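You operate a simulated robot arm through the tools that you are given. There is no shell and no other tool. Be economical: measure what you need, move in short steps, check, and stop when the job is done.

The job below is to be done with a simulated two-armed robot. You get a single attempt, and the scene is never put back.

Task
Wipe the glue smear off the press pad with the green-topped sponge.
Fine: heat dial off first; swing the head clear for it and back over the pad after; put the sponge back; the time slider stays. What is to be rubbed or washed off counts as gone when no trace of it is left.

The check looks at the end state, three seconds after you hand in, the way a careful person would. Anything else that was tipped, shoved, dropped, spilled or broken makes it a failure.

Robot
Two 7-joint arms with two-finger grippers on one trunk, on a base that drives. Base frame: it is fixed to the floor where the robot stands at the start and does not move with it; the origin is under the middle of the robot, x ahead of it, y to its left, z up; the surface under the hand at the start is at about z = 840. Readings come in mm, rad, newtons and seconds.
The left shoulder is at the start at [60, 123, 970], the right one opposite. With the tool pointing down near the work surface each hand reaches from about 360 to 800 mm from the robot's upright axis, wherever it stands, measured 20 degrees to its own side. Places, roughly: heat dial [800, -200, 900]; mark [600, -100, 900]; swing arm [700, -100, 1000]; time slider [700, -200, 900]. Payload 1.47 kg a hand.
The tool frame of a hand sits at the grasp point between the pads (the TCP): z along the fingers, y along the line on which they close. The tips reach 16 mm beyond it. Largest opening 87 mm; the body of the gripper starts 55 mm behind the TCP.
Orientation is that of the tool frame in the base frame, as a unit quaternion [x, y, z, w]. With the fingers straight down and closing along the base's y, the tool's x points along the base's -x, its y along +y and its z along -z.

Tools
- The arms move only by the tool drive_tool. It takes "left_commands", "right_commands" or both (then of equal length, played together; a hand with none holds still); each is text: rows parted by semicolons, each of 7 numbers parted by spaces: the shift along the tool's x, y, z in mm, then the turn, a rotation vector about the tool's x, y, z in rad, then the gripper command, from -1 (shut) to 1 (fully open), values between in proportion. In form: dx dy dz rx ry rz gripper; .... A call has 1 to 8 rows; each row shifts and turns the commanded pose from where the row before left it, along the tool's axes as they then stand. Each row takes 0.2 s and may step no farther than 50 mm and 0.15 rad from the row before; otherwise, or with a gripper value out of range, the whole call is refused. Where a pose cannot be reached the arm comes as near as it can. A force on the tool above 40 N (or 10 N above the force at the start of the call, whichever is more), or a blocked arm, ends the call early, and 0.2 s more pass. The fingers move at their own pace (about 153 mm/s each) and stop on an object; they squeeze with about 22 N. The grip force told is the motor's: it shows also when the fingers shut on nothing. Time passes only in rows, and 0.2 s behind the last, so rows that do not move let the fingers close. The reply holds the time, the measured pose of the TCP, the force on the tool along the base axes, the opening and the grip force, in the units named above and with some noise, with the torque about the TCP (base axes, N m) and any sound that the robot's microphone picked up.
- Cameras (640 x 400 px; columns grow to the right, rows downward): "scene" is now at [95, -5.1, 1538.5]; the picture's right is [-0.05, -1.00, 0.00], its down [-0.62, 0.03, -0.78] and it looks along [0.78, -0.04, -0.62] (base axes); focal length 260 px, centre (320, 200). "left" rides on the left gripper at [73, -12, -90] in its tool frame; the picture's right is [0.16, 0.99, 0.00], its down [-0.72, 0.12, -0.68] and it looks along [-0.67, 0.11, 0.73] (tool axes); focal length 247 px, centre (320, 200). "right" rides on the right gripper at [73, 12, -89] in its tool frame; the picture's right is [-0.16, 0.99, 0.00], its down [-0.72, -0.12, -0.68] and it looks along [-0.67, -0.11, 0.73] (tool axes); focal length 247 px, centre (320, 200). There is no depth. A picture from a camera that has moved, and an enlarged one, comes with that camera's place and axes in the base frame and with its lens.
- capture(camera): a new picture of that camera. No time passes.
- raise_lower(by): slides the trunk up (or, below 0, down) by that many mm; the arms and the scene camera ride with it, the base frame stays. It gives what a move gives, with no picture.
- drive_base(legs): drives the robot by 1 to 6 legs, each [ahead, left, turn to the left] in mm, mm and rad, along the robot's own axes; the way and the turn of a leg run together, so that a leg with both is an arc; at most 1500 mm and 3.142 rad a leg. The arms and the cameras ride along, it lands a little off, and it stops where it bumps. It gives what a move gives.
- pan_tilt(pan, tilt): turns the head with the scene camera to pan (to the left, within 2.094 rad either way) and tilt (down, from -0.506 to 1.204), counted from straight ahead of the robot. It gives what a move gives.
- inspect(camera, box): a new picture of the part [left, top, right, bottom] of that camera's present view, enlarged. No time passes.
- close_job(): hands the job in; it is judged then, once.

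Go step by step. Nothing tells you exact positions but the pictures and the camera data: compare them with the known pose of the tool, close in by small moves and look again before you grip or let go. The budget is 120 turns and 108 pictures, counting those below and the enlarged ones. Unless the task says otherwise, let go and move clear before handing in, and close with one line.

The tools are called after "Emit:" as a command line: name --argument value ..., lists and objects as JSON in quotes. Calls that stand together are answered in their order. drive_tool: Moves the arms, as the interface text tells. Its arguments: {"type":"object","properties":{"left_commands":{"type":"string"},"right_commands":{"type":"string"}},"required":[]} The other tools are called the same way: raise_lower (by) slides the trunk up or down; drive_base (legs) drives the base; pan_tilt (pan, tilt) turns the head that bears the scene camera; capture (camera) takes a picture; inspect (camera, box) takes an enlarged picture of a part of a camera's view; close_job () hands the job in.

At the start:

```text
time: 0.0
left_eef_pos: [517.9, 136.4, 1171.6]
left_orientation: [0.0, 1.0, 0.0, -0.001]
left_ft_force: [0.5, -0.1, 0.1]
left_wrist_torque: [0.0, 0.01, 0.02]
left_gripper_width: 87.1
left_grasp_force: 0.1
right_eef_pos: [437.1, -256.4, 1159.1]
right_orientation: [0.001, 1.0, 0.001, 0.001]
right_ft_force: [0.5, 0.5, 0.5]
right_wrist_torque: [0.01, 0.02, 0.0]
right_gripper_width: 87.0
right_grasp_force: 0.0
trunk travel left (down, up): [-125.0, 105.0]
robot x, y, heading: [1.9, -1.1, 0.002]
head pan, tilt: [-0.047, 0.67]
```

scene: 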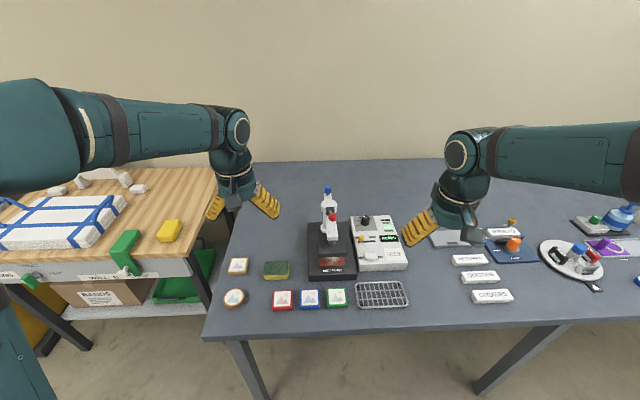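
right: 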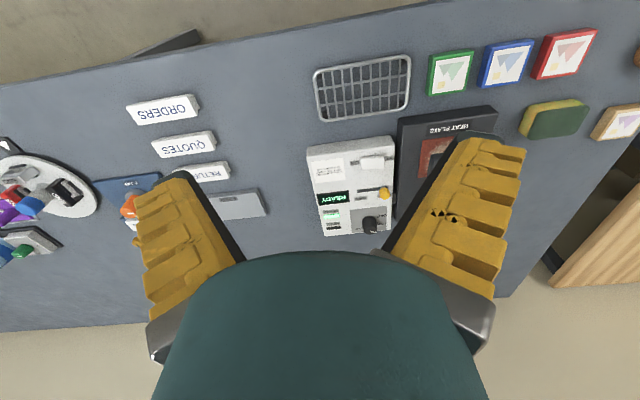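
left: 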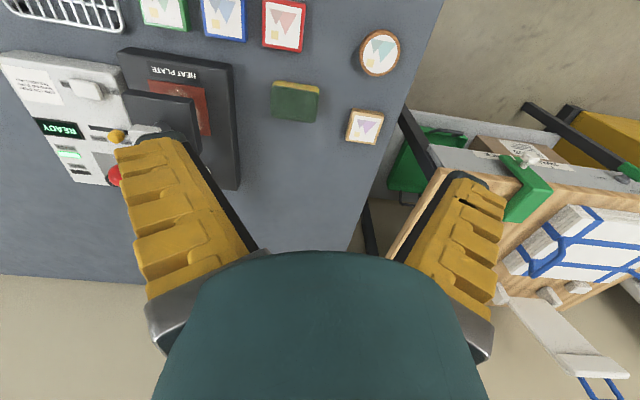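

I see the heat press in front with the control box on its right and the green-topped sponge on its left. I'll look closer at each of them.

Emit:
inspect --camera "scene" --box '[220, 175, 420, 315]'

Emit:
inspect --camera "right" --box '[290, 50, 530, 250]'

Emit:
inspect --camera "left" --box '[0, 20, 260, 200]'

```text
2.86 times, centred on (320, 245) of scene
camera zoom: at [95.0, -5.1, 1538.5], right [-0.05, -1.0, 0.0], down [-0.62, 0.03, -0.78], along [0.78, -0.04, -0.62], focal length 742 px, centre (320, 71)
```

zoom: 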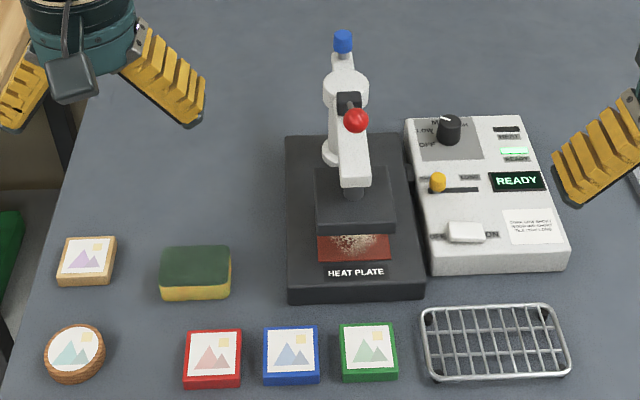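

```text
2.00 times, centred on (410, 150) of right
camera zoom: at [364.5, -244.5, 1250.2], right [0.16, 0.99, 0.0], down [0.72, -0.12, 0.68], along [0.67, -0.11, -0.73], focal length 494 px, centre (140, 300)
```

zoom: 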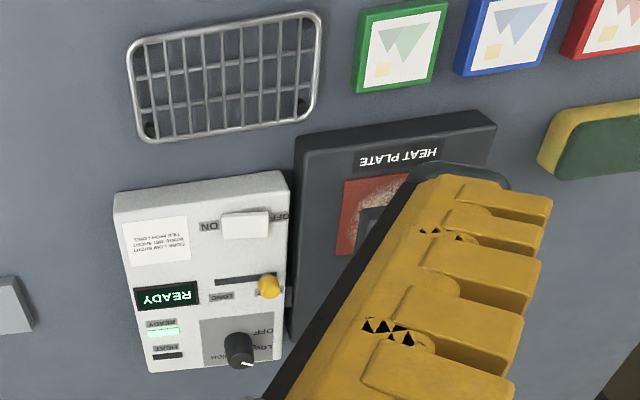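

```text
2.22 times, centred on (130, 110) of left
camera zoom: at [443.1, 123.4, 1261.5], right [-0.16, 0.99, 0.0], down [0.72, 0.12, 0.68], along [0.67, 0.11, -0.73], focal length 549 px, centre (742, 400)
```

zoom: 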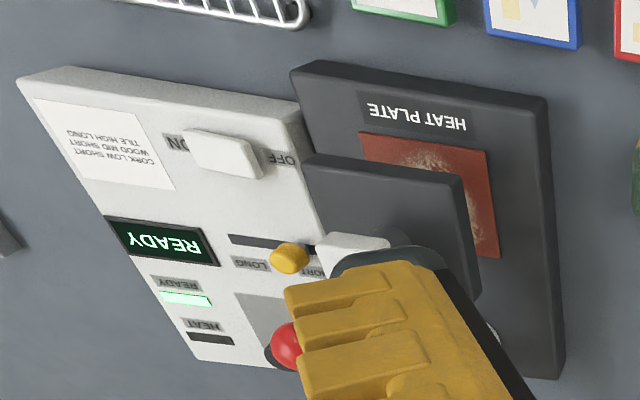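

The press and box are partly hidden by the hands. I'll move the left hand aside and bring the right hand above the press so its camera can see it.

Emit:
drive_tool --left_commands "20 45 0 0 0 0 1;20 45 0 0 0 0 1;20 40 0 0 0 0 1;0 0 0 0 0 0 1" --right_commands "-25 35 0 0 0 0 1;-25 35 0 0 0 0 1;-25 35 0 0 0 0 1;-20 30 0 0 0 0 1"

Emit:
capture --camera "right"

Emit:
inspect --camera "scene" --box '[260, 170, 440, 290]'

```text
time: 1.0
left_eef_pos: [456.6, 266.1, 1169.3]
left_orientation: [0.0, 1.0, -0.001, -0.001]
left_ft_force: [0.2, 0.4, -0.6]
left_wrist_torque: [0.01, 0.02, -0.01]
left_gripper_width: 87.0
left_grasp_force: 0.1
right_eef_pos: [533.1, -119.5, 1159.1]
right_orientation: [0.0, 1.0, 0.001, -0.001]
right_ft_force: [-0.4, 0.1, 0.4]
right_wrist_torque: [0.01, 0.03, -0.02]
right_gripper_width: 87.2
right_grasp_force: 0.2
trunk travel left (down, up): [-125.0, 105.0]
robot x, y, heading: [-0.2, 0.1, 0.005]
head pan, tilt: [-0.047, 0.67]
```

```text
101 pictures are left
camera right: at [460.4, -109.0, 1250.1], right [0.16, 0.99, 0.0], down [0.72, -0.12, 0.68], along [0.67, -0.11, -0.73], focal length 247 px, centre (320, 200)
```

right: 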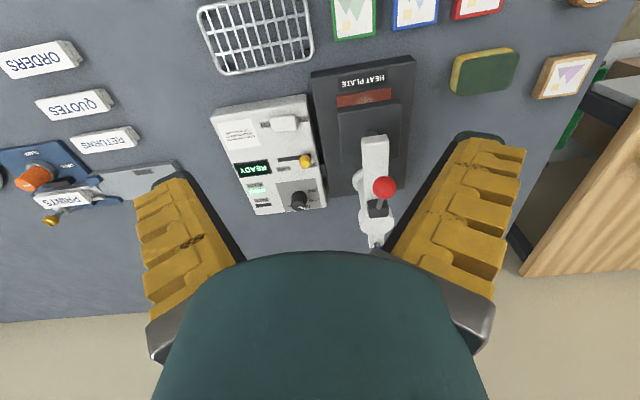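

```text
3.33 times, centred on (350, 230) of scene
camera zoom: at [96.4, -5.1, 1538.4], right [-0.05, -1.0, 0.0], down [-0.62, 0.03, -0.78], along [0.78, -0.04, -0.62], focal length 866 px, centre (220, 100)
```

zoom: 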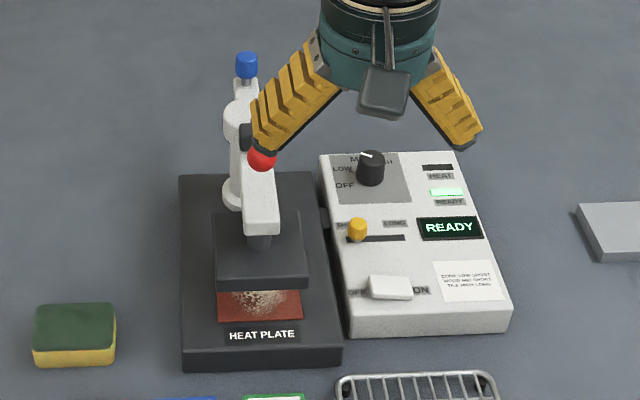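

Emit:
inspect --camera "right" --box '[200, 80, 440, 250]'

Emit:
inspect --camera "scene" --box '[305, 180, 385, 240]'

Emit:
inspect --camera "left" --box '[0, 0, 240, 160]'

```text
2.35 times, centred on (320, 165) of right
camera zoom: at [460.4, -109.0, 1250.1], right [0.16, 0.99, 0.0], down [0.72, -0.12, 0.68], along [0.67, -0.11, -0.73], focal length 581 px, centre (320, 282)
```

zoom: 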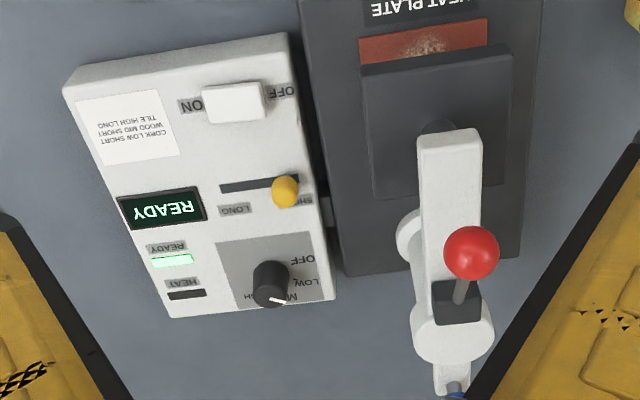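

```text
6.67 times, centred on (345, 210) of scene
camera zoom: at [96.4, -5.1, 1538.4], right [-0.05, -1.0, 0.0], down [-0.62, 0.03, -0.78], along [0.78, -0.04, -0.62], focal length 1731 px, centre (153, 133)
```

zoom: 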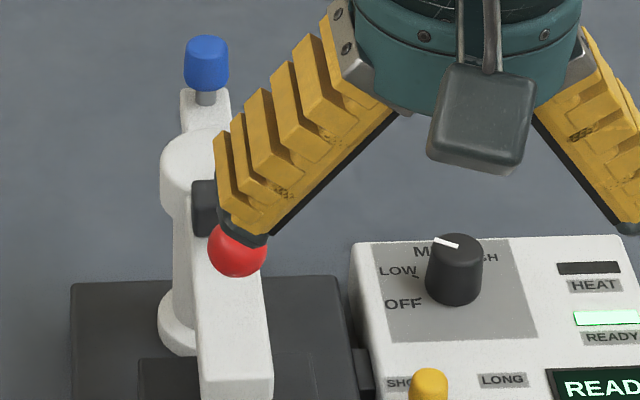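

```text
2.50 times, centred on (120, 80) of left
camera zoom: at [382.9, 252.9, 1260.4], right [-0.16, 0.99, 0.0], down [0.72, 0.12, 0.68], along [0.67, 0.11, -0.73], focal length 617 px, centre (820, 500)
```

zoom: 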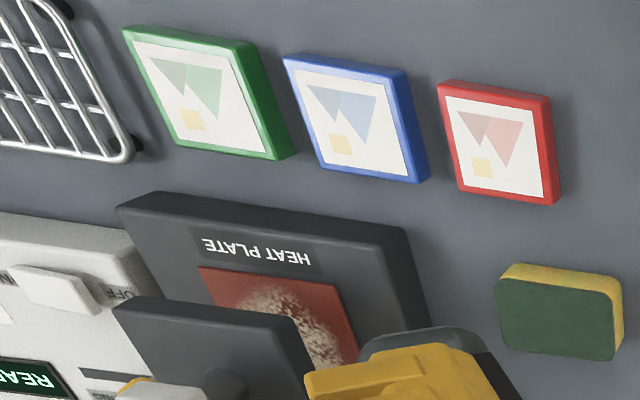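

The dial points at about LOW, so OFF should be roughly 50° counter-clockwise. The red ball is the press lever and the blue knob is at the rear of the arm. I'll drive a little closer so the dial is in reach, then look again.

Emit:
drive_base --legs '[[90, 0, 0]]'

Emit:
capture --camera "right"

```text
time: 2.1
left_eef_pos: [545.4, 265.2, 1169.7]
left_orientation: [0.0, 1.0, 0.0, -0.001]
left_ft_force: [0.3, -0.3, -0.5]
left_wrist_torque: [-0.03, 0.02, -0.02]
left_gripper_width: 87.0
left_grasp_force: 0.0
right_eef_pos: [623.2, -120.4, 1159.9]
right_orientation: [0.0, 1.0, 0.001, 0.0]
right_ft_force: [-0.5, -0.7, -0.9]
right_wrist_torque: [0.04, 0.0, -0.01]
right_gripper_width: 86.8
right_grasp_force: 0.1
trunk travel left (down, up): [-125.0, 105.0]
robot x, y, heading: [89.7, 3.9, 0.002]
head pan, tilt: [-0.047, 0.67]
```

```text
96 pictures are left
camera right: at [549.8, -109.0, 1250.4], right [0.16, 0.99, 0.0], down [0.72, -0.12, 0.68], along [0.67, -0.11, -0.73], focal length 247 px, centre (320, 200)
```

right: 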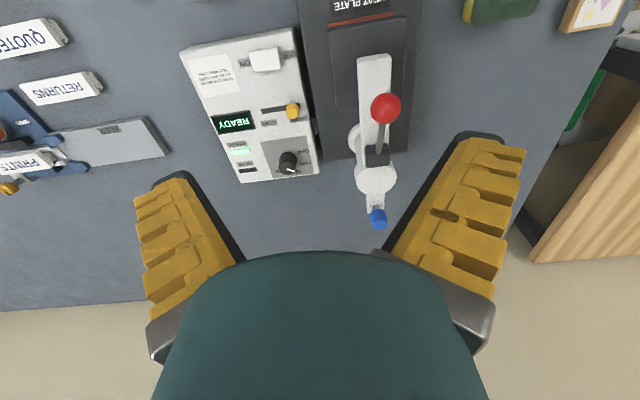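

By triangulation the dial is at about (775, -202, 900), the red ball at (643, -67, 1043), the post at (755, -70) and the blue knob at (839, -66, 993). I'll move the right hand above the dial.

Emit:
drive_tool --right_commands "-38 -21 0 0 0 0 0.5;-38 -21 0 0 0 0 0.3;-38 -20 0 0 0 0 0.3;-38 -20 0 0 0 0 0.3;0 0 45 0 0 0 0.3;0 0 45 0 0 0 0.3;0 0 45 0 0 0 0.3;0 0 20 0 0 0 0.3"

Emit:
capture --camera "right"

Emit:
capture --camera "scene"

```text
time: 3.9
left_eef_pos: [546.3, 264.6, 1168.5]
left_orientation: [0.0, 1.0, 0.0, 0.0]
left_ft_force: [0.3, -0.5, -0.7]
left_wrist_torque: [0.0, -0.02, -0.04]
left_gripper_width: 87.0
left_grasp_force: 0.1
right_eef_pos: [775.0, -201.5, 1004.9]
right_orientation: [0.0, 1.0, 0.001, 0.0]
right_ft_force: [0.3, -0.1, -0.2]
right_wrist_torque: [0.0, -0.01, -0.03]
right_gripper_width: 61.4
right_grasp_force: 3.3
trunk travel left (down, up): [-125.0, 105.0]
robot x, y, heading: [91.3, -0.4, -0.002]
head pan, tilt: [-0.047, 0.67]
```

```text
95 pictures are left
camera right: at [701.5, -190.4, 1095.3], right [0.16, 0.99, 0.0], down [0.72, -0.12, 0.68], along [0.67, -0.11, -0.73], focal length 247 px, centre (320, 200)
```

right: 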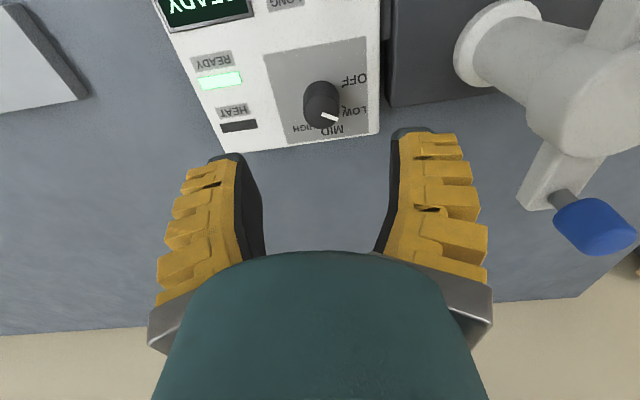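

```text
94 pictures are left
camera scene: at [185.1, -5.1, 1538.5], right [-0.05, -1.0, 0.0], down [-0.62, 0.03, -0.78], along [0.78, -0.04, -0.62], focal length 260 px, centre (320, 200)
```

scene: 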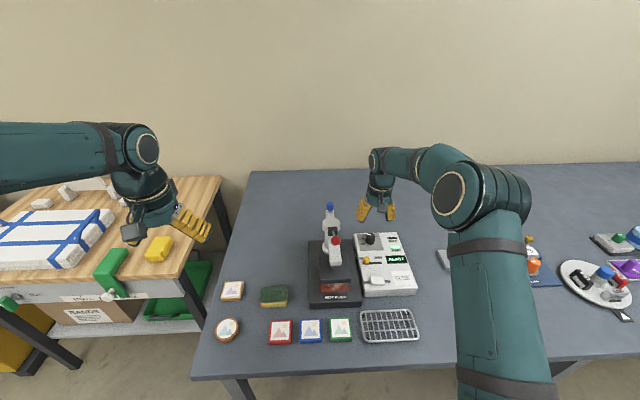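

Emit:
inspect --camera "right" --box '[260, 30, 400, 150]'

```text
3.33 times, centred on (330, 90) of right
camera zoom: at [701.5, -190.4, 1095.3], right [0.16, 0.99, 0.0], down [0.72, -0.12, 0.68], along [0.67, -0.11, -0.73], focal length 823 px, centre (287, 567)
```

zoom: 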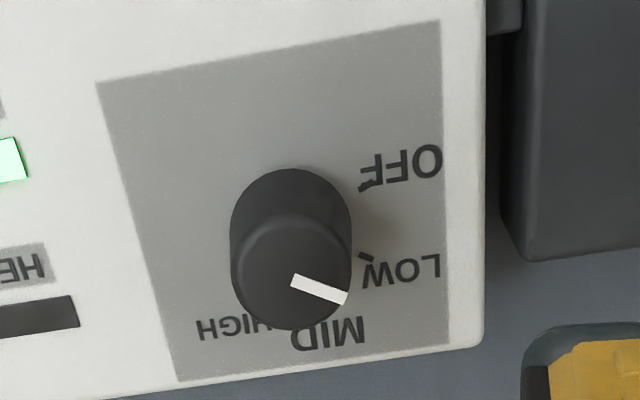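

The pointer is at LOW with the OFF mark about 48° counter-clockwise, and the knob centre is at about (778, -202). I'll lower onto it and grip.

Emit:
drive_tool --right_commands "-3.5 -0.5 35 0 0 0 0.3;0 0 35 0 0 0 0.2;0 0 15 0 0 0 0.2;0 0 9 0 0 0 0.2;0 0 0 0 0 0 -1;0 0 0 0 0 0 -1"

Emit:
capture --camera "right"

```text
time: 5.3
left_eef_pos: [545.8, 265.4, 1169.2]
left_orientation: [-0.001, 1.0, 0.0, 0.0]
left_ft_force: [0.2, 0.0, 0.6]
left_wrist_torque: [-0.01, 0.05, 0.02]
left_gripper_width: 87.0
left_grasp_force: 0.0
right_eef_pos: [777.3, -201.3, 911.2]
right_orientation: [-0.001, 1.0, 0.001, 0.001]
right_ft_force: [3.8, 2.1, 3.7]
right_wrist_torque: [0.04, -0.55, -0.01]
right_gripper_width: 20.1
right_grasp_force: 30.0
trunk travel left (down, up): [-125.0, 105.0]
robot x, y, heading: [87.3, -0.1, 0.005]
head pan, tilt: [-0.047, 0.67]
```

```text
92 pictures are left
camera right: at [704.9, -190.3, 1002.1], right [0.16, 0.99, 0.0], down [0.72, -0.12, 0.68], along [0.67, -0.1, -0.73], focal length 247 px, centre (320, 200)
```

right: 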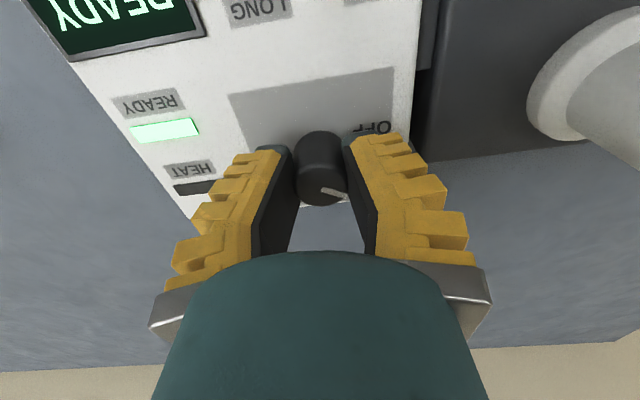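

Gripped. Now I'll turn it counter-clockwise by about 0.84 rad.

Emit:
drive_tool --right_commands "0 0 0 0 0 -0.14 -1;0 0 0 0 0 -0.14 -1;0 0 0 0 0 -0.14 -1;0 0 0 0 0 -0.14 -1;0 0 0 0 0 -0.14 -1;0 0 0 0 0 -0.14 -1;0 0 0 0 0 0 -1"

Emit:
capture --camera "right"

Emit:
inspect --camera "scene" --box '[340, 215, 420, 275]'

```text
time: 6.9
left_eef_pos: [547.1, 264.2, 1169.0]
left_orientation: [0.001, 1.0, 0.0, 0.0]
left_ft_force: [-0.3, -0.6, -0.1]
left_wrist_torque: [-0.01, -0.01, 0.02]
left_gripper_width: 87.0
left_grasp_force: 0.2
right_eef_pos: [778.4, -203.0, 911.6]
right_orientation: [-0.41, 0.912, -0.001, 0.0]
right_ft_force: [18.1, -4.5, 11.6]
right_wrist_torque: [0.23, -0.3, -0.03]
right_gripper_width: 19.5
right_grasp_force: 30.0
trunk travel left (down, up): [-125.0, 105.0]
robot x, y, heading: [88.9, -0.7, 0.001]
head pan, tilt: [-0.047, 0.67]
```

```text
91 pictures are left
camera right: at [721.4, -250.0, 1002.0], right [-0.63, 0.78, 0.0], down [0.57, 0.46, 0.68], along [0.53, 0.43, -0.73], focal length 247 px, centre (320, 200)
```

right: 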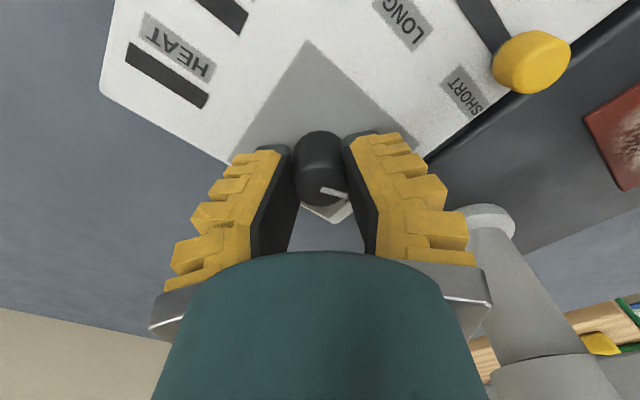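

```text
6.67 times, centred on (380, 245) of scene
camera zoom: at [185.9, -5.3, 1538.5], right [-0.05, -1.0, 0.0], down [-0.62, 0.03, -0.78], along [0.78, -0.04, -0.62], focal length 1731 px, centre (-80, -100)
```

zoom: 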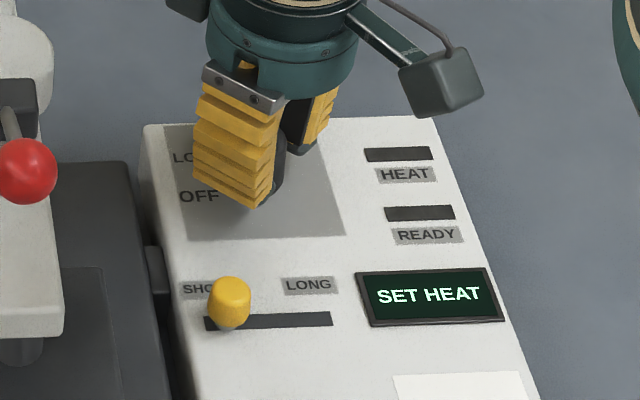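

The display now reads SET HEAT, which suggests the heat is off. I'll release, lift and check the pointer.

Emit:
drive_tool --right_commands "0 0 0 0 0 0 0.1;0 0 0 0 0 0 0.1;0 0 -40 0 0 0 0.1;0 0 -50 0 0 0 0.1;0 0 -50 0 0 0.14 0.1;0 0 0 0 0 0.14 0.1;0 0 0 0 0 0.14 0"

Emit:
inspect --camera "scene" --box '[320, 215, 420, 290]'

Emit:
capture --camera "right"

```text
time: 8.5
left_eef_pos: [544.8, 265.2, 1170.0]
left_orientation: [0.0, 1.0, 0.0, 0.0]
left_ft_force: [0.4, -0.3, -0.3]
left_wrist_torque: [0.02, -0.03, 0.0]
left_gripper_width: 87.0
left_grasp_force: 0.0
right_eef_pos: [777.2, -201.7, 1051.4]
right_orientation: [-0.208, 0.978, 0.0, 0.0]
right_ft_force: [0.3, -0.2, 0.5]
right_wrist_torque: [0.0, -0.03, 0.02]
right_gripper_width: 48.9
right_grasp_force: 3.7
trunk travel left (down, up): [-125.0, 105.0]
robot x, y, heading: [86.4, 1.0, 0.004]
head pan, tilt: [-0.047, 0.67]
```

```text
5.33 times, centred on (370, 252) of scene
camera zoom: at [184.5, -4.8, 1538.5], right [-0.05, -1.0, 0.0], down [-0.62, 0.03, -0.78], along [0.78, -0.04, -0.62], focal length 1385 px, centre (53, -80)
```

zoom: 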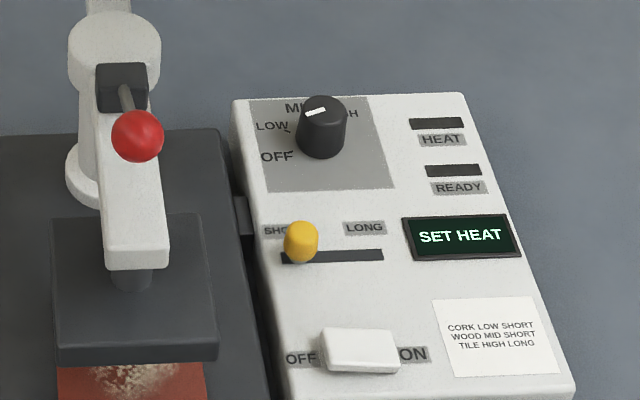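

```text
88 pictures are left
camera right: at [706.0, -221.1, 1141.9], right [-0.26, 0.97, 0.0], down [0.71, 0.19, 0.68], along [0.66, 0.18, -0.73], focal length 247 px, centre (320, 200)
```

right: 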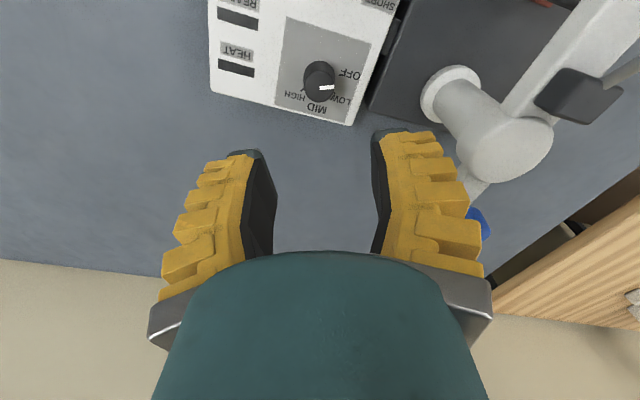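

The dial is now at OFF. Next is the swing arm: I'll bring the right hand above the blue knob at its tail, which looks like the swing handle, and look closely.

Emit:
drive_tool --right_commands "0 0 -49 0 0 0 0.2;-28 25 0 0 0 0 0.2;-28 25 0 0 0 0 0.2;-28 25 0 0 0 0 0.2;-28 24 0 0 0 0 0.2;0 0 0 0 0 -0.14 0.2;0 0 0 0 0 -0.14 0.2;0 0 0 0 0 -0.14 0.2"

Emit:
capture --camera "right"

Emit:
inspect --camera "scene" --box '[290, 190, 390, 265]'

```text
time: 10.3
left_eef_pos: [544.9, 265.5, 1169.8]
left_orientation: [0.0, 1.0, 0.0, 0.001]
left_ft_force: [-1.0, -0.2, 0.8]
left_wrist_torque: [0.01, 0.01, 0.02]
left_gripper_width: 87.1
left_grasp_force: 0.0
right_eef_pos: [824.9, -77.1, 1097.7]
right_orientation: [-0.41, 0.912, 0.001, 0.001]
right_ft_force: [-0.3, 0.2, -0.2]
right_wrist_torque: [0.02, 0.0, 0.03]
right_gripper_width: 57.4
right_grasp_force: 4.2
right hand out of reach, approached as far as the arm can: row 5
trunk travel left (down, up): [-125.0, 105.0]
robot x, y, heading: [91.0, 0.2, -0.002]
head pan, tilt: [-0.047, 0.67]
```

```text
87 pictures are left
camera right: at [768.6, -124.5, 1188.8], right [-0.63, 0.77, 0.0], down [0.57, 0.46, 0.68], along [0.53, 0.43, -0.73], focal length 247 px, centre (320, 200)
```

right: 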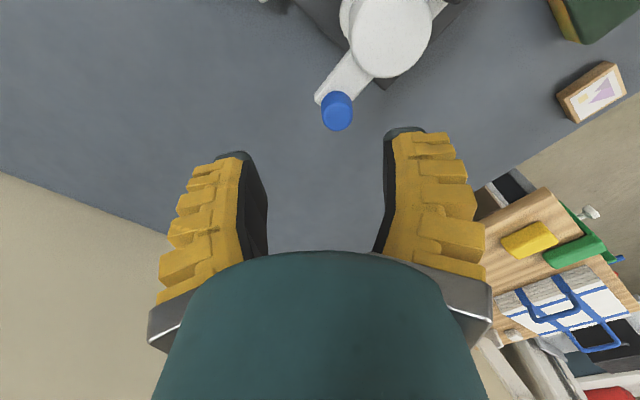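

```text
5.33 times, centred on (340, 228) of scene
camera zoom: at [185.1, -5.0, 1538.5], right [-0.05, -1.0, 0.0], down [-0.62, 0.03, -0.78], along [0.78, -0.04, -0.62], focal length 1385 px, centre (213, 53)
```

zoom: 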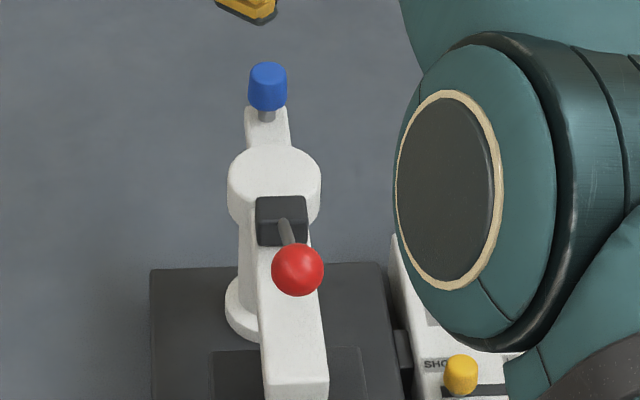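

The pivot is at about (769, -66) and the blue knob at about (824, -66, 1003). I'll square the hand so the fingers straddle the knob clear of the hub, then check.

Emit:
drive_tool --right_commands "0 0 0 0 0 0.14 0.1;0 0 0 0 0 0.14 0.1;0 0 0 0 0 0.14 0.1;0 0 0 0 0 0.14 0.1;0 0 0 0 0 0.14 0.1;0 0 0 0 0 0.14 0.1;0 11 25 0 0 0 0.1"

Emit:
capture --camera "right"

Emit:
inspect --camera "scene" --box '[290, 170, 390, 245]'

```text
time: 11.9
left_eef_pos: [546.1, 266.6, 1170.3]
left_orientation: [0.0, 1.0, -0.001, 0.0]
left_ft_force: [-0.2, 0.0, -0.6]
left_wrist_torque: [-0.02, -0.01, 0.02]
left_gripper_width: 87.1
left_grasp_force: 0.1
right_eef_pos: [825.3, -67.2, 1073.9]
right_orientation: [0.0, 1.0, 0.001, 0.001]
right_ft_force: [0.3, 0.8, -0.2]
right_wrist_torque: [0.02, -0.01, -0.01]
right_gripper_width: 53.5
right_grasp_force: 3.8
trunk travel left (down, up): [-125.0, 105.0]
robot x, y, heading: [91.5, 0.6, -0.005]
head pan, tilt: [-0.047, 0.67]
```

```text
85 pictures are left
camera right: at [752.8, -55.8, 1164.2], right [0.16, 0.99, 0.0], down [0.72, -0.12, 0.68], along [0.67, -0.11, -0.73], focal length 247 px, centre (320, 200)
```

right: 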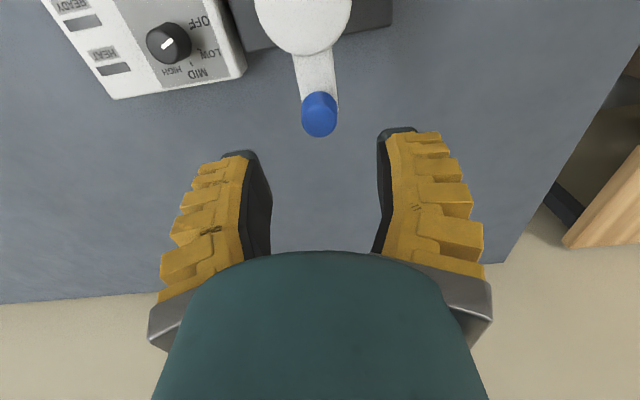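

```text
5.33 times, centred on (340, 208) of scene
camera zoom: at [185.2, -4.7, 1538.5], right [-0.05, -1.0, 0.0], down [-0.62, 0.03, -0.78], along [0.78, -0.04, -0.62], focal length 1385 px, centre (213, 160)
```

zoom: 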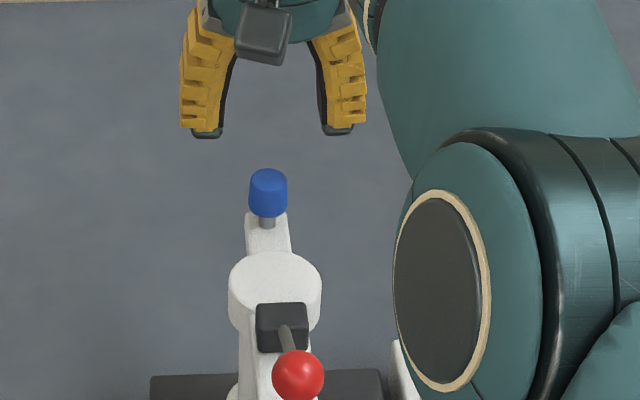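

It lines up. I'll lower by 70 mm and close on the blue knob.

Emit:
drive_tool --right_commands "1 0 30 0 0 0 0.1;0 0 25 0 0 0 0.1;0 0 14 0 0 0 0.1;0 0 0 0 0 0 -1;0 0 0 0 0 0 -1"

Emit:
inspect --camera "scene" --box '[290, 170, 390, 245]'

Emit:
capture --camera "right"

```text
time: 13.1
left_eef_pos: [546.0, 265.3, 1169.9]
left_orientation: [0.001, 1.0, 0.0, 0.0]
left_ft_force: [0.6, -0.3, -0.5]
left_wrist_torque: [0.02, -0.01, 0.0]
left_gripper_width: 87.1
left_grasp_force: 0.0
right_eef_pos: [825.7, -65.9, 1003.1]
right_orientation: [0.0, 1.0, 0.001, -0.001]
right_ft_force: [0.1, 1.1, -1.8]
right_wrist_torque: [0.02, 0.24, -0.02]
right_gripper_width: 18.7
right_grasp_force: 29.4
trunk travel left (down, up): [-125.0, 105.0]
robot x, y, heading: [90.5, 1.3, 0.0]
head pan, tilt: [-0.047, 0.67]
```

```text
5.33 times, centred on (340, 208) of scene
camera zoom: at [185.2, -4.9, 1538.5], right [-0.05, -1.0, 0.0], down [-0.62, 0.03, -0.78], along [0.78, -0.04, -0.62], focal length 1385 px, centre (213, 160)
```

zoom: 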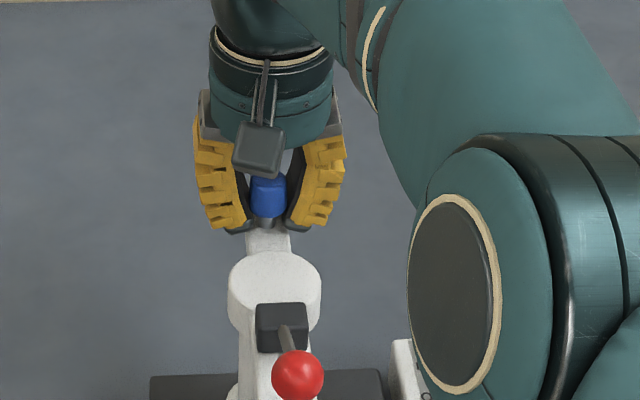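

```text
82 pictures are left
camera right: at [752.0, -55.2, 1094.2], right [0.16, 0.99, 0.0], down [0.72, -0.12, 0.68], along [0.67, -0.11, -0.73], focal length 247 px, centre (320, 200)
```

right: 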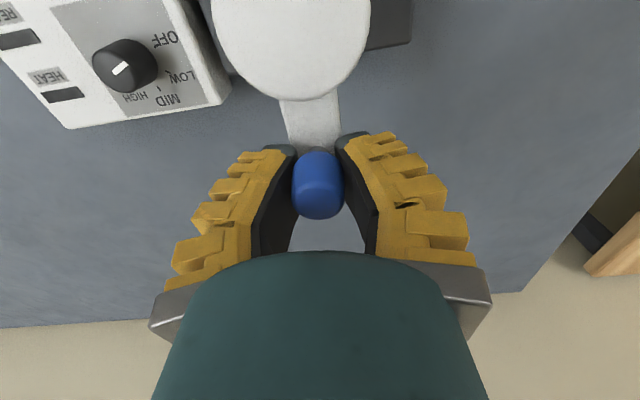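

The knob is gripped. Before swinging I'll check the dial pointer again, since it looks odd from this angle.

Emit:
inspect --camera "right" --box '[60, 10, 220, 130]'

```text
3.33 times, centred on (140, 70) of right
camera zoom: at [752.0, -55.2, 1094.2], right [0.16, 0.99, 0.0], down [0.72, -0.12, 0.68], along [0.67, -0.11, -0.73], focal length 823 px, centre (920, 633)
```

zoom: 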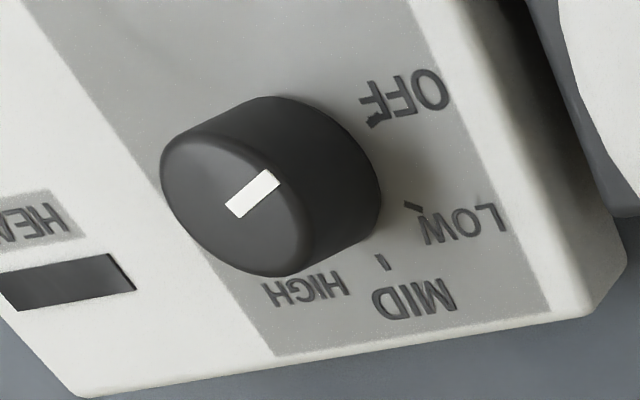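

The dial does point to OFF. Now I'll swing the head clockwise from above, toward the left, starting with a small arc.

Emit:
drive_tool --right_commands "0.55 -7.8 0 0 0 0.14 -1;0.55 -7.8 0 0 0 0.14 -1;0.55 -7.8 0 0 0 0.14 -1;0.55 -7.8 0 0 0 0.14 -1"

Emit:
inspect --camera "scene" --box '[280, 190, 400, 280]'

```text
time: 14.1
left_eef_pos: [545.0, 265.4, 1170.1]
left_orientation: [0.0, 1.0, 0.001, 0.0]
left_ft_force: [-0.1, 0.8, -0.6]
left_wrist_torque: [0.01, 0.0, -0.01]
left_gripper_width: 87.4
left_grasp_force: 0.1
right_eef_pos: [816.3, -96.4, 1003.6]
right_orientation: [0.278, 0.961, 0.001, 0.0]
right_ft_force: [-3.7, -2.5, -3.5]
right_wrist_torque: [0.09, -0.03, 0.2]
right_gripper_width: 17.4
right_grasp_force: 30.1
trunk travel left (down, up): [-125.0, 105.0]
robot x, y, heading: [93.8, 1.0, -0.002]
head pan, tilt: [-0.047, 0.67]
```

```text
4.44 times, centred on (340, 235) of scene
camera zoom: at [184.8, -5.5, 1538.5], right [-0.05, -1.0, 0.0], down [-0.62, 0.03, -0.78], along [0.78, -0.04, -0.62], focal length 1154 px, centre (231, 44)
```

zoom: 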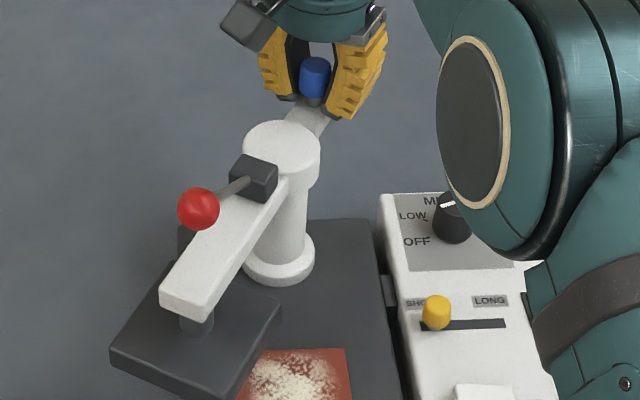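

The head swings freely. I'll continue to about 80°.

Emit:
drive_tool --right_commands "0.55 -7.8 0 0 0 0.14 -1;0.55 -7.8 0 0 0 0.14 -1;0.55 -7.8 0 0 0 0.14 -1;0.55 -7.8 0 0 0 0.14 -1;0.55 -7.8 0 0 0 0.14 -1;0.55 -7.8 0 0 0 0.14 -1"

Emit:
inspect --camera "scene" --box '[250, 180, 410, 300]'

```text
time: 15.5
left_eef_pos: [546.1, 264.4, 1170.5]
left_orientation: [0.0, 1.0, 0.0, 0.001]
left_ft_force: [0.2, 0.9, 0.8]
left_wrist_torque: [-0.01, 0.01, 0.0]
left_gripper_width: 87.1
left_grasp_force: 0.2
right_eef_pos: [778.1, -121.9, 1003.3]
right_orientation: [0.645, 0.764, 0.0, -0.001]
right_ft_force: [0.8, -1.7, -9.1]
right_wrist_torque: [-0.08, -0.09, -0.01]
right_gripper_width: 14.0
right_grasp_force: 29.5
trunk travel left (down, up): [-125.0, 105.0]
robot x, y, heading: [88.3, 0.1, 0.003]
head pan, tilt: [-0.047, 0.67]
```

```text
3.33 times, centred on (330, 240) of scene
camera zoom: at [185.6, -5.4, 1538.4], right [-0.05, -1.0, 0.0], down [-0.62, 0.03, -0.78], along [0.78, -0.04, -0.62], focal length 866 px, centre (287, 67)
```

zoom: 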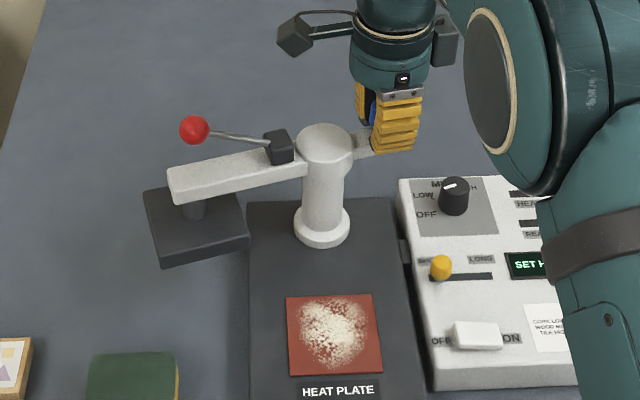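

The pad is exposed (about x 599–680, y −110 to −29). I'll swing a little further for clearance, then release the knob and lift away.

Emit:
drive_tool --right_commands "0.55 -7.8 0 0 0 0.14 -1;0.55 -7.8 0 0 0 0.14 -1;0 0 0 0 0 0 0;0 0 0 0 0 0 0;0 0 -40 0 0 0 0;0 0 -50 0 0 0 0;0 0 -50 0 0 0 0"

Emit:
inspect --camera "scene" --box '[220, 170, 420, 320]'

```text
time: 16.0
left_eef_pos: [548.8, 266.6, 1168.6]
left_orientation: [0.0, 1.0, 0.0, -0.001]
left_ft_force: [0.6, -0.7, -0.2]
left_wrist_torque: [-0.01, -0.01, 0.01]
left_gripper_width: 86.8
left_grasp_force: 0.1
right_eef_pos: [778.4, -120.4, 1002.3]
right_orientation: [0.704, 0.71, 0.007, 0.006]
right_ft_force: [22.4, 3.6, -16.7]
right_wrist_torque: [-0.14, 0.08, 0.0]
right_gripper_width: 12.6
right_grasp_force: 30.1
trunk travel left (down, up): [-125.0, 105.0]
robot x, y, heading: [90.2, -0.5, 0.004]
head pan, tilt: [-0.047, 0.67]
stopped in row 2 (right hand): the force on the tool passed its limit at 46 N (the readings are from after the stop); the commanded pose is now the measured one
```

```text
2.67 times, centred on (320, 245) of scene
camera zoom: at [190.6, -4.9, 1538.0], right [-0.05, -1.0, 0.0], down [-0.62, 0.03, -0.78], along [0.78, -0.04, -0.62], focal length 692 px, centre (320, 80)
```

zoom: 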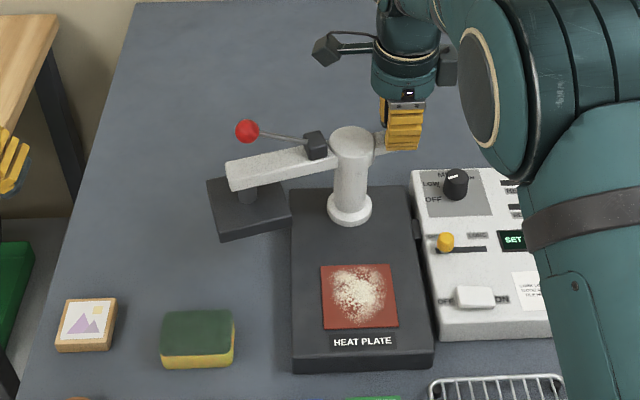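

The swing has reached its stop, and the head is clear of the pad. I'll release the knob and lift.

Emit:
drive_tool --right_commands "0 0 0 0 0 0 -0.3;0 0 0 0 0 0 0;0 0 0 0 0 0 0;0 0 -40 0 0 0 0;0 0 -50 0 0 0 0;0 0 -50 0 0 0 0"

Emit:
inspect --camera "scene" --box '[220, 170, 420, 320]'

```text
time: 17.4
left_eef_pos: [545.1, 266.4, 1170.4]
left_orientation: [-0.001, 1.0, 0.0, -0.001]
left_ft_force: [-1.0, 0.2, 0.7]
left_wrist_torque: [0.01, -0.03, 0.04]
left_gripper_width: 87.2
left_grasp_force: 0.0
right_eef_pos: [769.0, -121.0, 1146.6]
right_orientation: [0.705, 0.709, 0.006, 0.005]
right_ft_force: [-1.1, -0.3, 0.0]
right_wrist_torque: [-0.03, -0.07, 0.01]
right_gripper_width: 49.1
right_grasp_force: 3.9
trunk travel left (down, up): [-125.0, 105.0]
robot x, y, heading: [90.7, -2.7, 0.002]
head pan, tilt: [-0.047, 0.67]
```

```text
2.67 times, centred on (320, 245) of scene
camera zoom: at [184.8, -4.8, 1538.6], right [-0.05, -1.0, 0.0], down [-0.62, 0.03, -0.78], along [0.78, -0.04, -0.62], focal length 692 px, centre (320, 80)
```

zoom: 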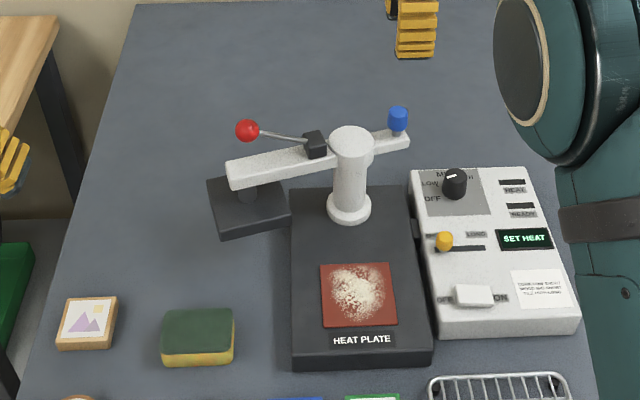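

Now I'll park the right hand away to the right and bring the left hand over the sponge, turned 90° so its fingers close across the sponge's short side.

Emit:
drive_tool --right_commands "-45 0 0 0 0 0 0;-45 0 0 0 0 0 0;0 -40 0 0 0 -0.14 0;0 -40 0 0 0 -0.14 0;0 -40 0 0 0 -0.14 0;0 -40 0 0 0 -0.14 0;0 -30 0 0 0 -0.14 0;0 0 0 0 0 -0.14 0" --left_commands "0 -40 0 0 0 0.14 1;0 -40 0 0 0 0.14 1;0 -40 0 0 0 0.14 1;0 0 0 0 0 0.14 1;0 0 0 0 0 0.14 1;0 0 0 0 0 0.14 1;0 0 0 0 0 0.14 1;0 0 0 0 0 0.14 1"

Emit:
capture --camera "left"

Emit:
capture --camera "scene"

```text
time: 19.2
left_eef_pos: [530.0, 148.0, 1170.0]
left_orientation: [0.531, 0.847, 0.0, 0.0]
left_ft_force: [-0.4, 0.2, 0.1]
left_wrist_torque: [-0.01, 0.04, 0.0]
left_gripper_width: 87.0
left_grasp_force: 0.1
right_eef_pos: [591.8, -260.2, 1144.3]
right_orientation: [0.353, 0.935, 0.004, 0.006]
right_ft_force: [0.4, 0.3, -0.2]
right_wrist_torque: [-0.03, 0.01, -0.03]
right_gripper_width: 48.9
right_grasp_force: 3.9
trunk travel left (down, up): [-125.0, 105.0]
robot x, y, heading: [90.7, -1.0, 0.006]
head pan, tilt: [-0.047, 0.67]
```

```text
76 pictures are left
camera left: at [486.4, 208.0, 1260.5], right [0.82, 0.57, 0.0], down [0.42, -0.6, 0.68], along [0.39, -0.56, -0.73], focal length 247 px, centre (320, 200)
```

left: 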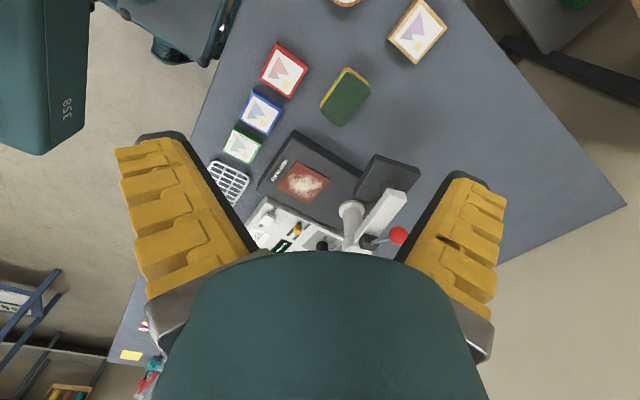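

```text
75 pictures are left
camera scene: at [186.1, -4.6, 1538.4], right [-0.05, -1.0, 0.0], down [-0.62, 0.03, -0.78], along [0.78, -0.04, -0.62], focal length 260 px, centre (320, 200)
```

scene: 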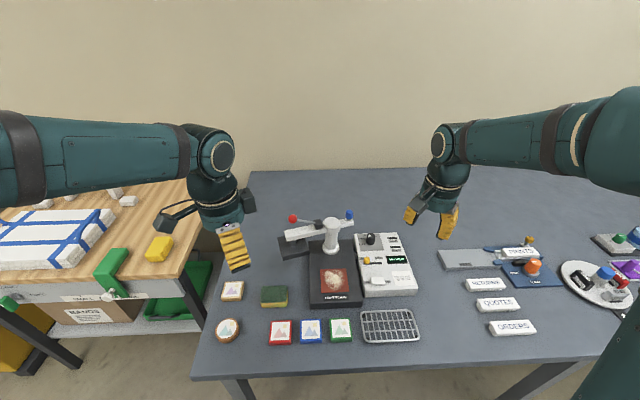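

Emit:
drive_tool --left_commands "0 0 0 0 0 0.15 1;0 0 0 0 0 0.15 1;0 0 0 0 0 0.15 1;-20 37 0 0 0 0 1;-20 36 0 0 0 0 1;0 0 50 0 0 0 1;0 0 50 0 0 0 1;0 0 50 0 0 0 1"

Emit:
capture --camera "left"

Emit:
inspect --camera "scene" --box '[200, 200, 360, 320]'

```text
time: 21.0
left_eef_pos: [602.8, 107.7, 1018.3]
left_orientation: [0.706, 0.708, 0.0, 0.0]
left_ft_force: [-0.5, 0.4, 0.3]
left_wrist_torque: [0.0, 0.02, 0.03]
left_gripper_width: 87.1
left_grasp_force: 0.1
right_eef_pos: [592.3, -260.3, 1142.4]
right_orientation: [0.355, 0.935, 0.005, 0.007]
right_ft_force: [1.3, -0.7, -0.2]
right_wrist_torque: [-0.03, -0.01, -0.01]
right_gripper_width: 49.0
right_grasp_force: 3.7
trunk travel left (down, up): [-125.0, 105.0]
robot x, y, heading: [88.2, 0.0, 0.003]
head pan, tilt: [-0.047, 0.67]
```

```text
74 pictures are left
camera left: at [589.9, 179.9, 1108.6], right [0.99, 0.16, 0.0], down [0.12, -0.72, 0.68], along [0.11, -0.67, -0.73], focal length 247 px, centre (320, 200)
```

left: 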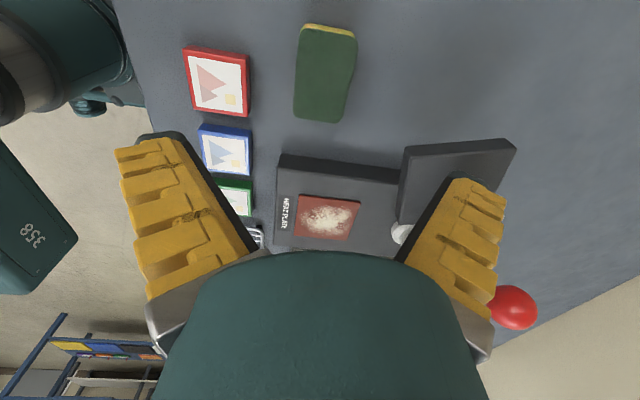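

```text
3.33 times, centred on (280, 260) of scene
camera zoom: at [186.4, -4.7, 1538.4], right [-0.05, -1.0, 0.0], down [-0.62, 0.03, -0.78], along [0.78, -0.04, -0.62], focal length 866 px, centre (453, 0)
```

zoom: 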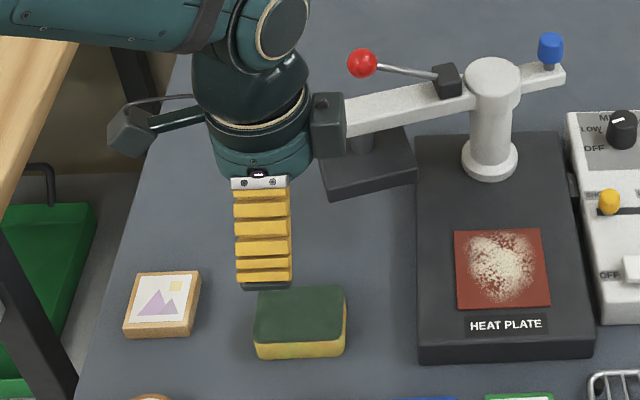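

The sponge is centred at about (605, 108), about 46 mm across and with its top at about 864. I'll lower and grip it high, so the yellow underside stays free.

Emit:
drive_tool --left_commands "0 2 50 0 0 0 1;0 0 50 0 0 0 1;0 0 30 0 0 0 1;0 0 18 0 0 0 1;0 0 0 0 0 0 1"

Emit:
capture --camera "left"

Emit:
inspect --camera "scene" --box '[220, 230, 340, 320]'

```text
time: 22.2
left_eef_pos: [603.8, 109.1, 871.9]
left_orientation: [0.706, 0.708, 0.0, 0.0]
left_ft_force: [0.4, 0.0, -0.3]
left_wrist_torque: [0.01, -0.01, -0.01]
left_gripper_width: 87.0
left_grasp_force: 0.0
right_eef_pos: [590.8, -260.8, 1143.8]
right_orientation: [0.354, 0.935, 0.003, 0.006]
right_ft_force: [0.1, -0.4, 0.3]
right_wrist_torque: [-0.01, -0.02, 0.02]
right_gripper_width: 49.2
right_grasp_force: 3.8
trunk travel left (down, up): [-125.0, 105.0]
robot x, y, heading: [90.2, 0.5, 0.0]
head pan, tilt: [-0.047, 0.67]
```

```text
72 pictures are left
camera left: at [591.4, 180.1, 962.9], right [0.99, 0.16, 0.0], down [0.12, -0.72, 0.68], along [0.11, -0.67, -0.73], focal length 247 px, centre (320, 200)
```

left: 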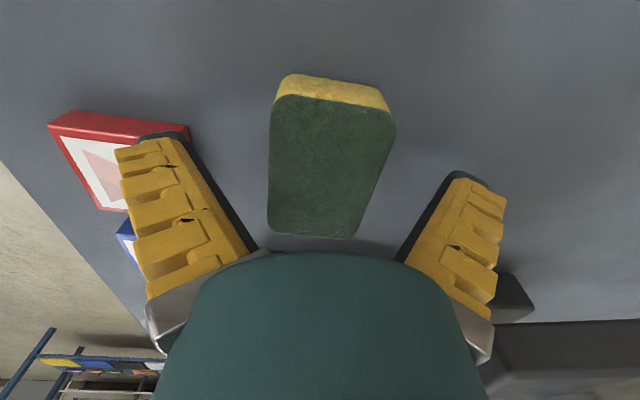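

```text
4.44 times, centred on (280, 275) of scene
camera zoom: at [185.4, -4.8, 1538.5], right [-0.05, -1.0, 0.0], down [-0.62, 0.03, -0.78], along [0.78, -0.04, -0.62], focal length 1154 px, centre (498, -133)
```

zoom: 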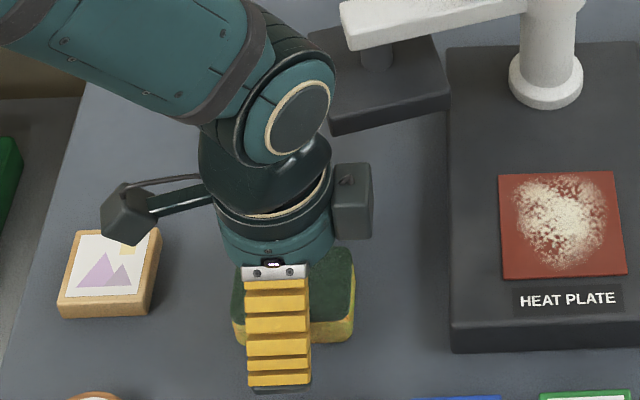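

Emit:
drive_tool --left_commands "0 1 6 0 0 0 0.6;0 0 0 0 0 0 -1;0 0 0 0 0 0 -1;0 0 0 0 0 0 -1"

Emit:
capture --camera "left"

```text
time: 23.2
left_eef_pos: [605.0, 109.2, 866.2]
left_orientation: [0.706, 0.708, 0.0, 0.0]
left_ft_force: [-0.1, -0.3, -0.4]
left_wrist_torque: [0.04, -0.01, 0.01]
left_gripper_width: 46.2
left_grasp_force: 21.9
right_eef_pos: [592.0, -260.8, 1144.2]
right_orientation: [0.356, 0.934, 0.004, 0.007]
right_ft_force: [-0.2, -1.2, -1.0]
right_wrist_torque: [-0.01, 0.0, 0.04]
right_gripper_width: 49.2
right_grasp_force: 3.7
trunk travel left (down, up): [-125.0, 105.0]
robot x, y, heading: [92.3, -0.3, 0.007]
head pan, tilt: [-0.047, 0.67]
```

```text
70 pictures are left
camera left: at [592.3, 180.1, 957.3], right [0.99, 0.16, 0.0], down [0.12, -0.72, 0.68], along [0.11, -0.67, -0.73], focal length 247 px, centre (320, 200)
```

left: 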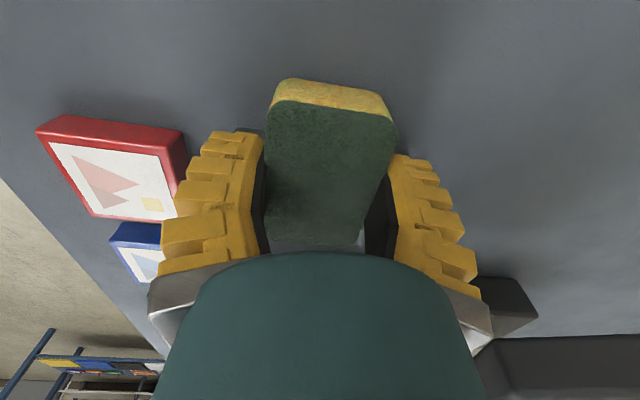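

The sponge is held (resting place: TCP at 605.0, 109.2, 866.2). I'll lift it and carry it over to the pad.

Emit:
drive_tool --left_commands "0 0 -50 0 0 0 -1;0 0 -40 0 0 0 -1;-45 0 0 0 0 0 -1;-45 0 0 0 0 0 -1;-45 0 0 0 0 0 -1;-45 10 0 0 0 0 -1;0 0 20 0 0 0 -1;0 0 0 0 0 0 -1"

Emit:
capture --camera "left"

Emit:
inspect --camera "scene" --box '[260, 200, 420, 320]'

```text
time: 25.0
left_eef_pos: [614.9, -71.9, 936.0]
left_orientation: [0.706, 0.709, 0.0, 0.001]
left_ft_force: [-0.5, 0.3, 0.1]
left_wrist_torque: [0.02, -0.01, 0.03]
left_gripper_width: 46.2
left_grasp_force: 21.8
right_eef_pos: [590.8, -259.7, 1143.6]
right_orientation: [0.354, 0.935, 0.004, 0.007]
right_ft_force: [-0.5, -0.7, 0.2]
right_wrist_torque: [0.01, 0.03, 0.03]
right_gripper_width: 49.2
right_grasp_force: 4.2
trunk travel left (down, up): [-125.0, 105.0]
robot x, y, heading: [94.9, -2.5, -0.002]
head pan, tilt: [-0.047, 0.67]
```

```text
69 pictures are left
camera left: at [602.6, 0.1, 1025.8], right [0.99, 0.16, 0.0], down [0.12, -0.72, 0.68], along [0.11, -0.67, -0.73], focal length 247 px, centre (320, 200)
```

left: 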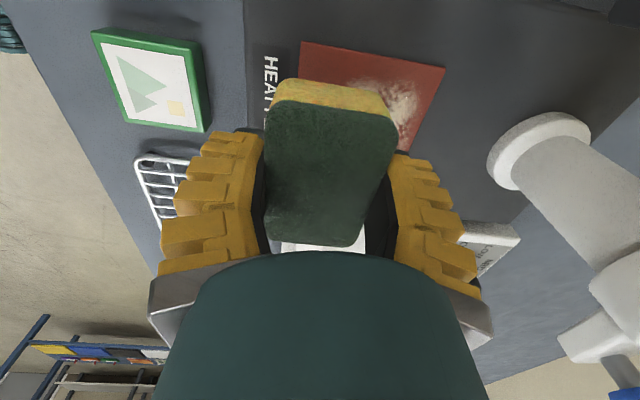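

```text
3.33 times, centred on (340, 260) of scene
camera zoom: at [185.3, -5.2, 1538.5], right [-0.05, -1.0, 0.0], down [-0.62, 0.03, -0.78], along [0.78, -0.04, -0.62], focal length 866 px, centre (253, 0)
```

zoom: 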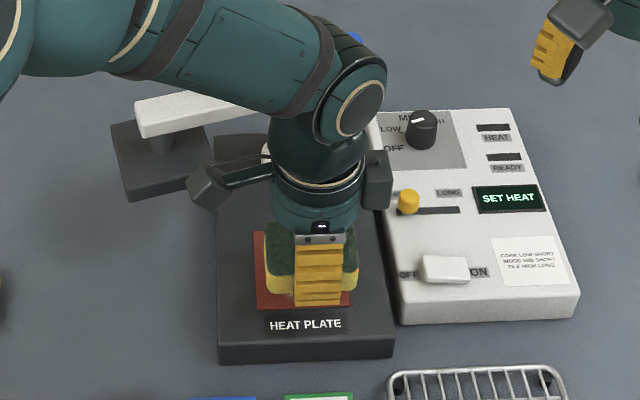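

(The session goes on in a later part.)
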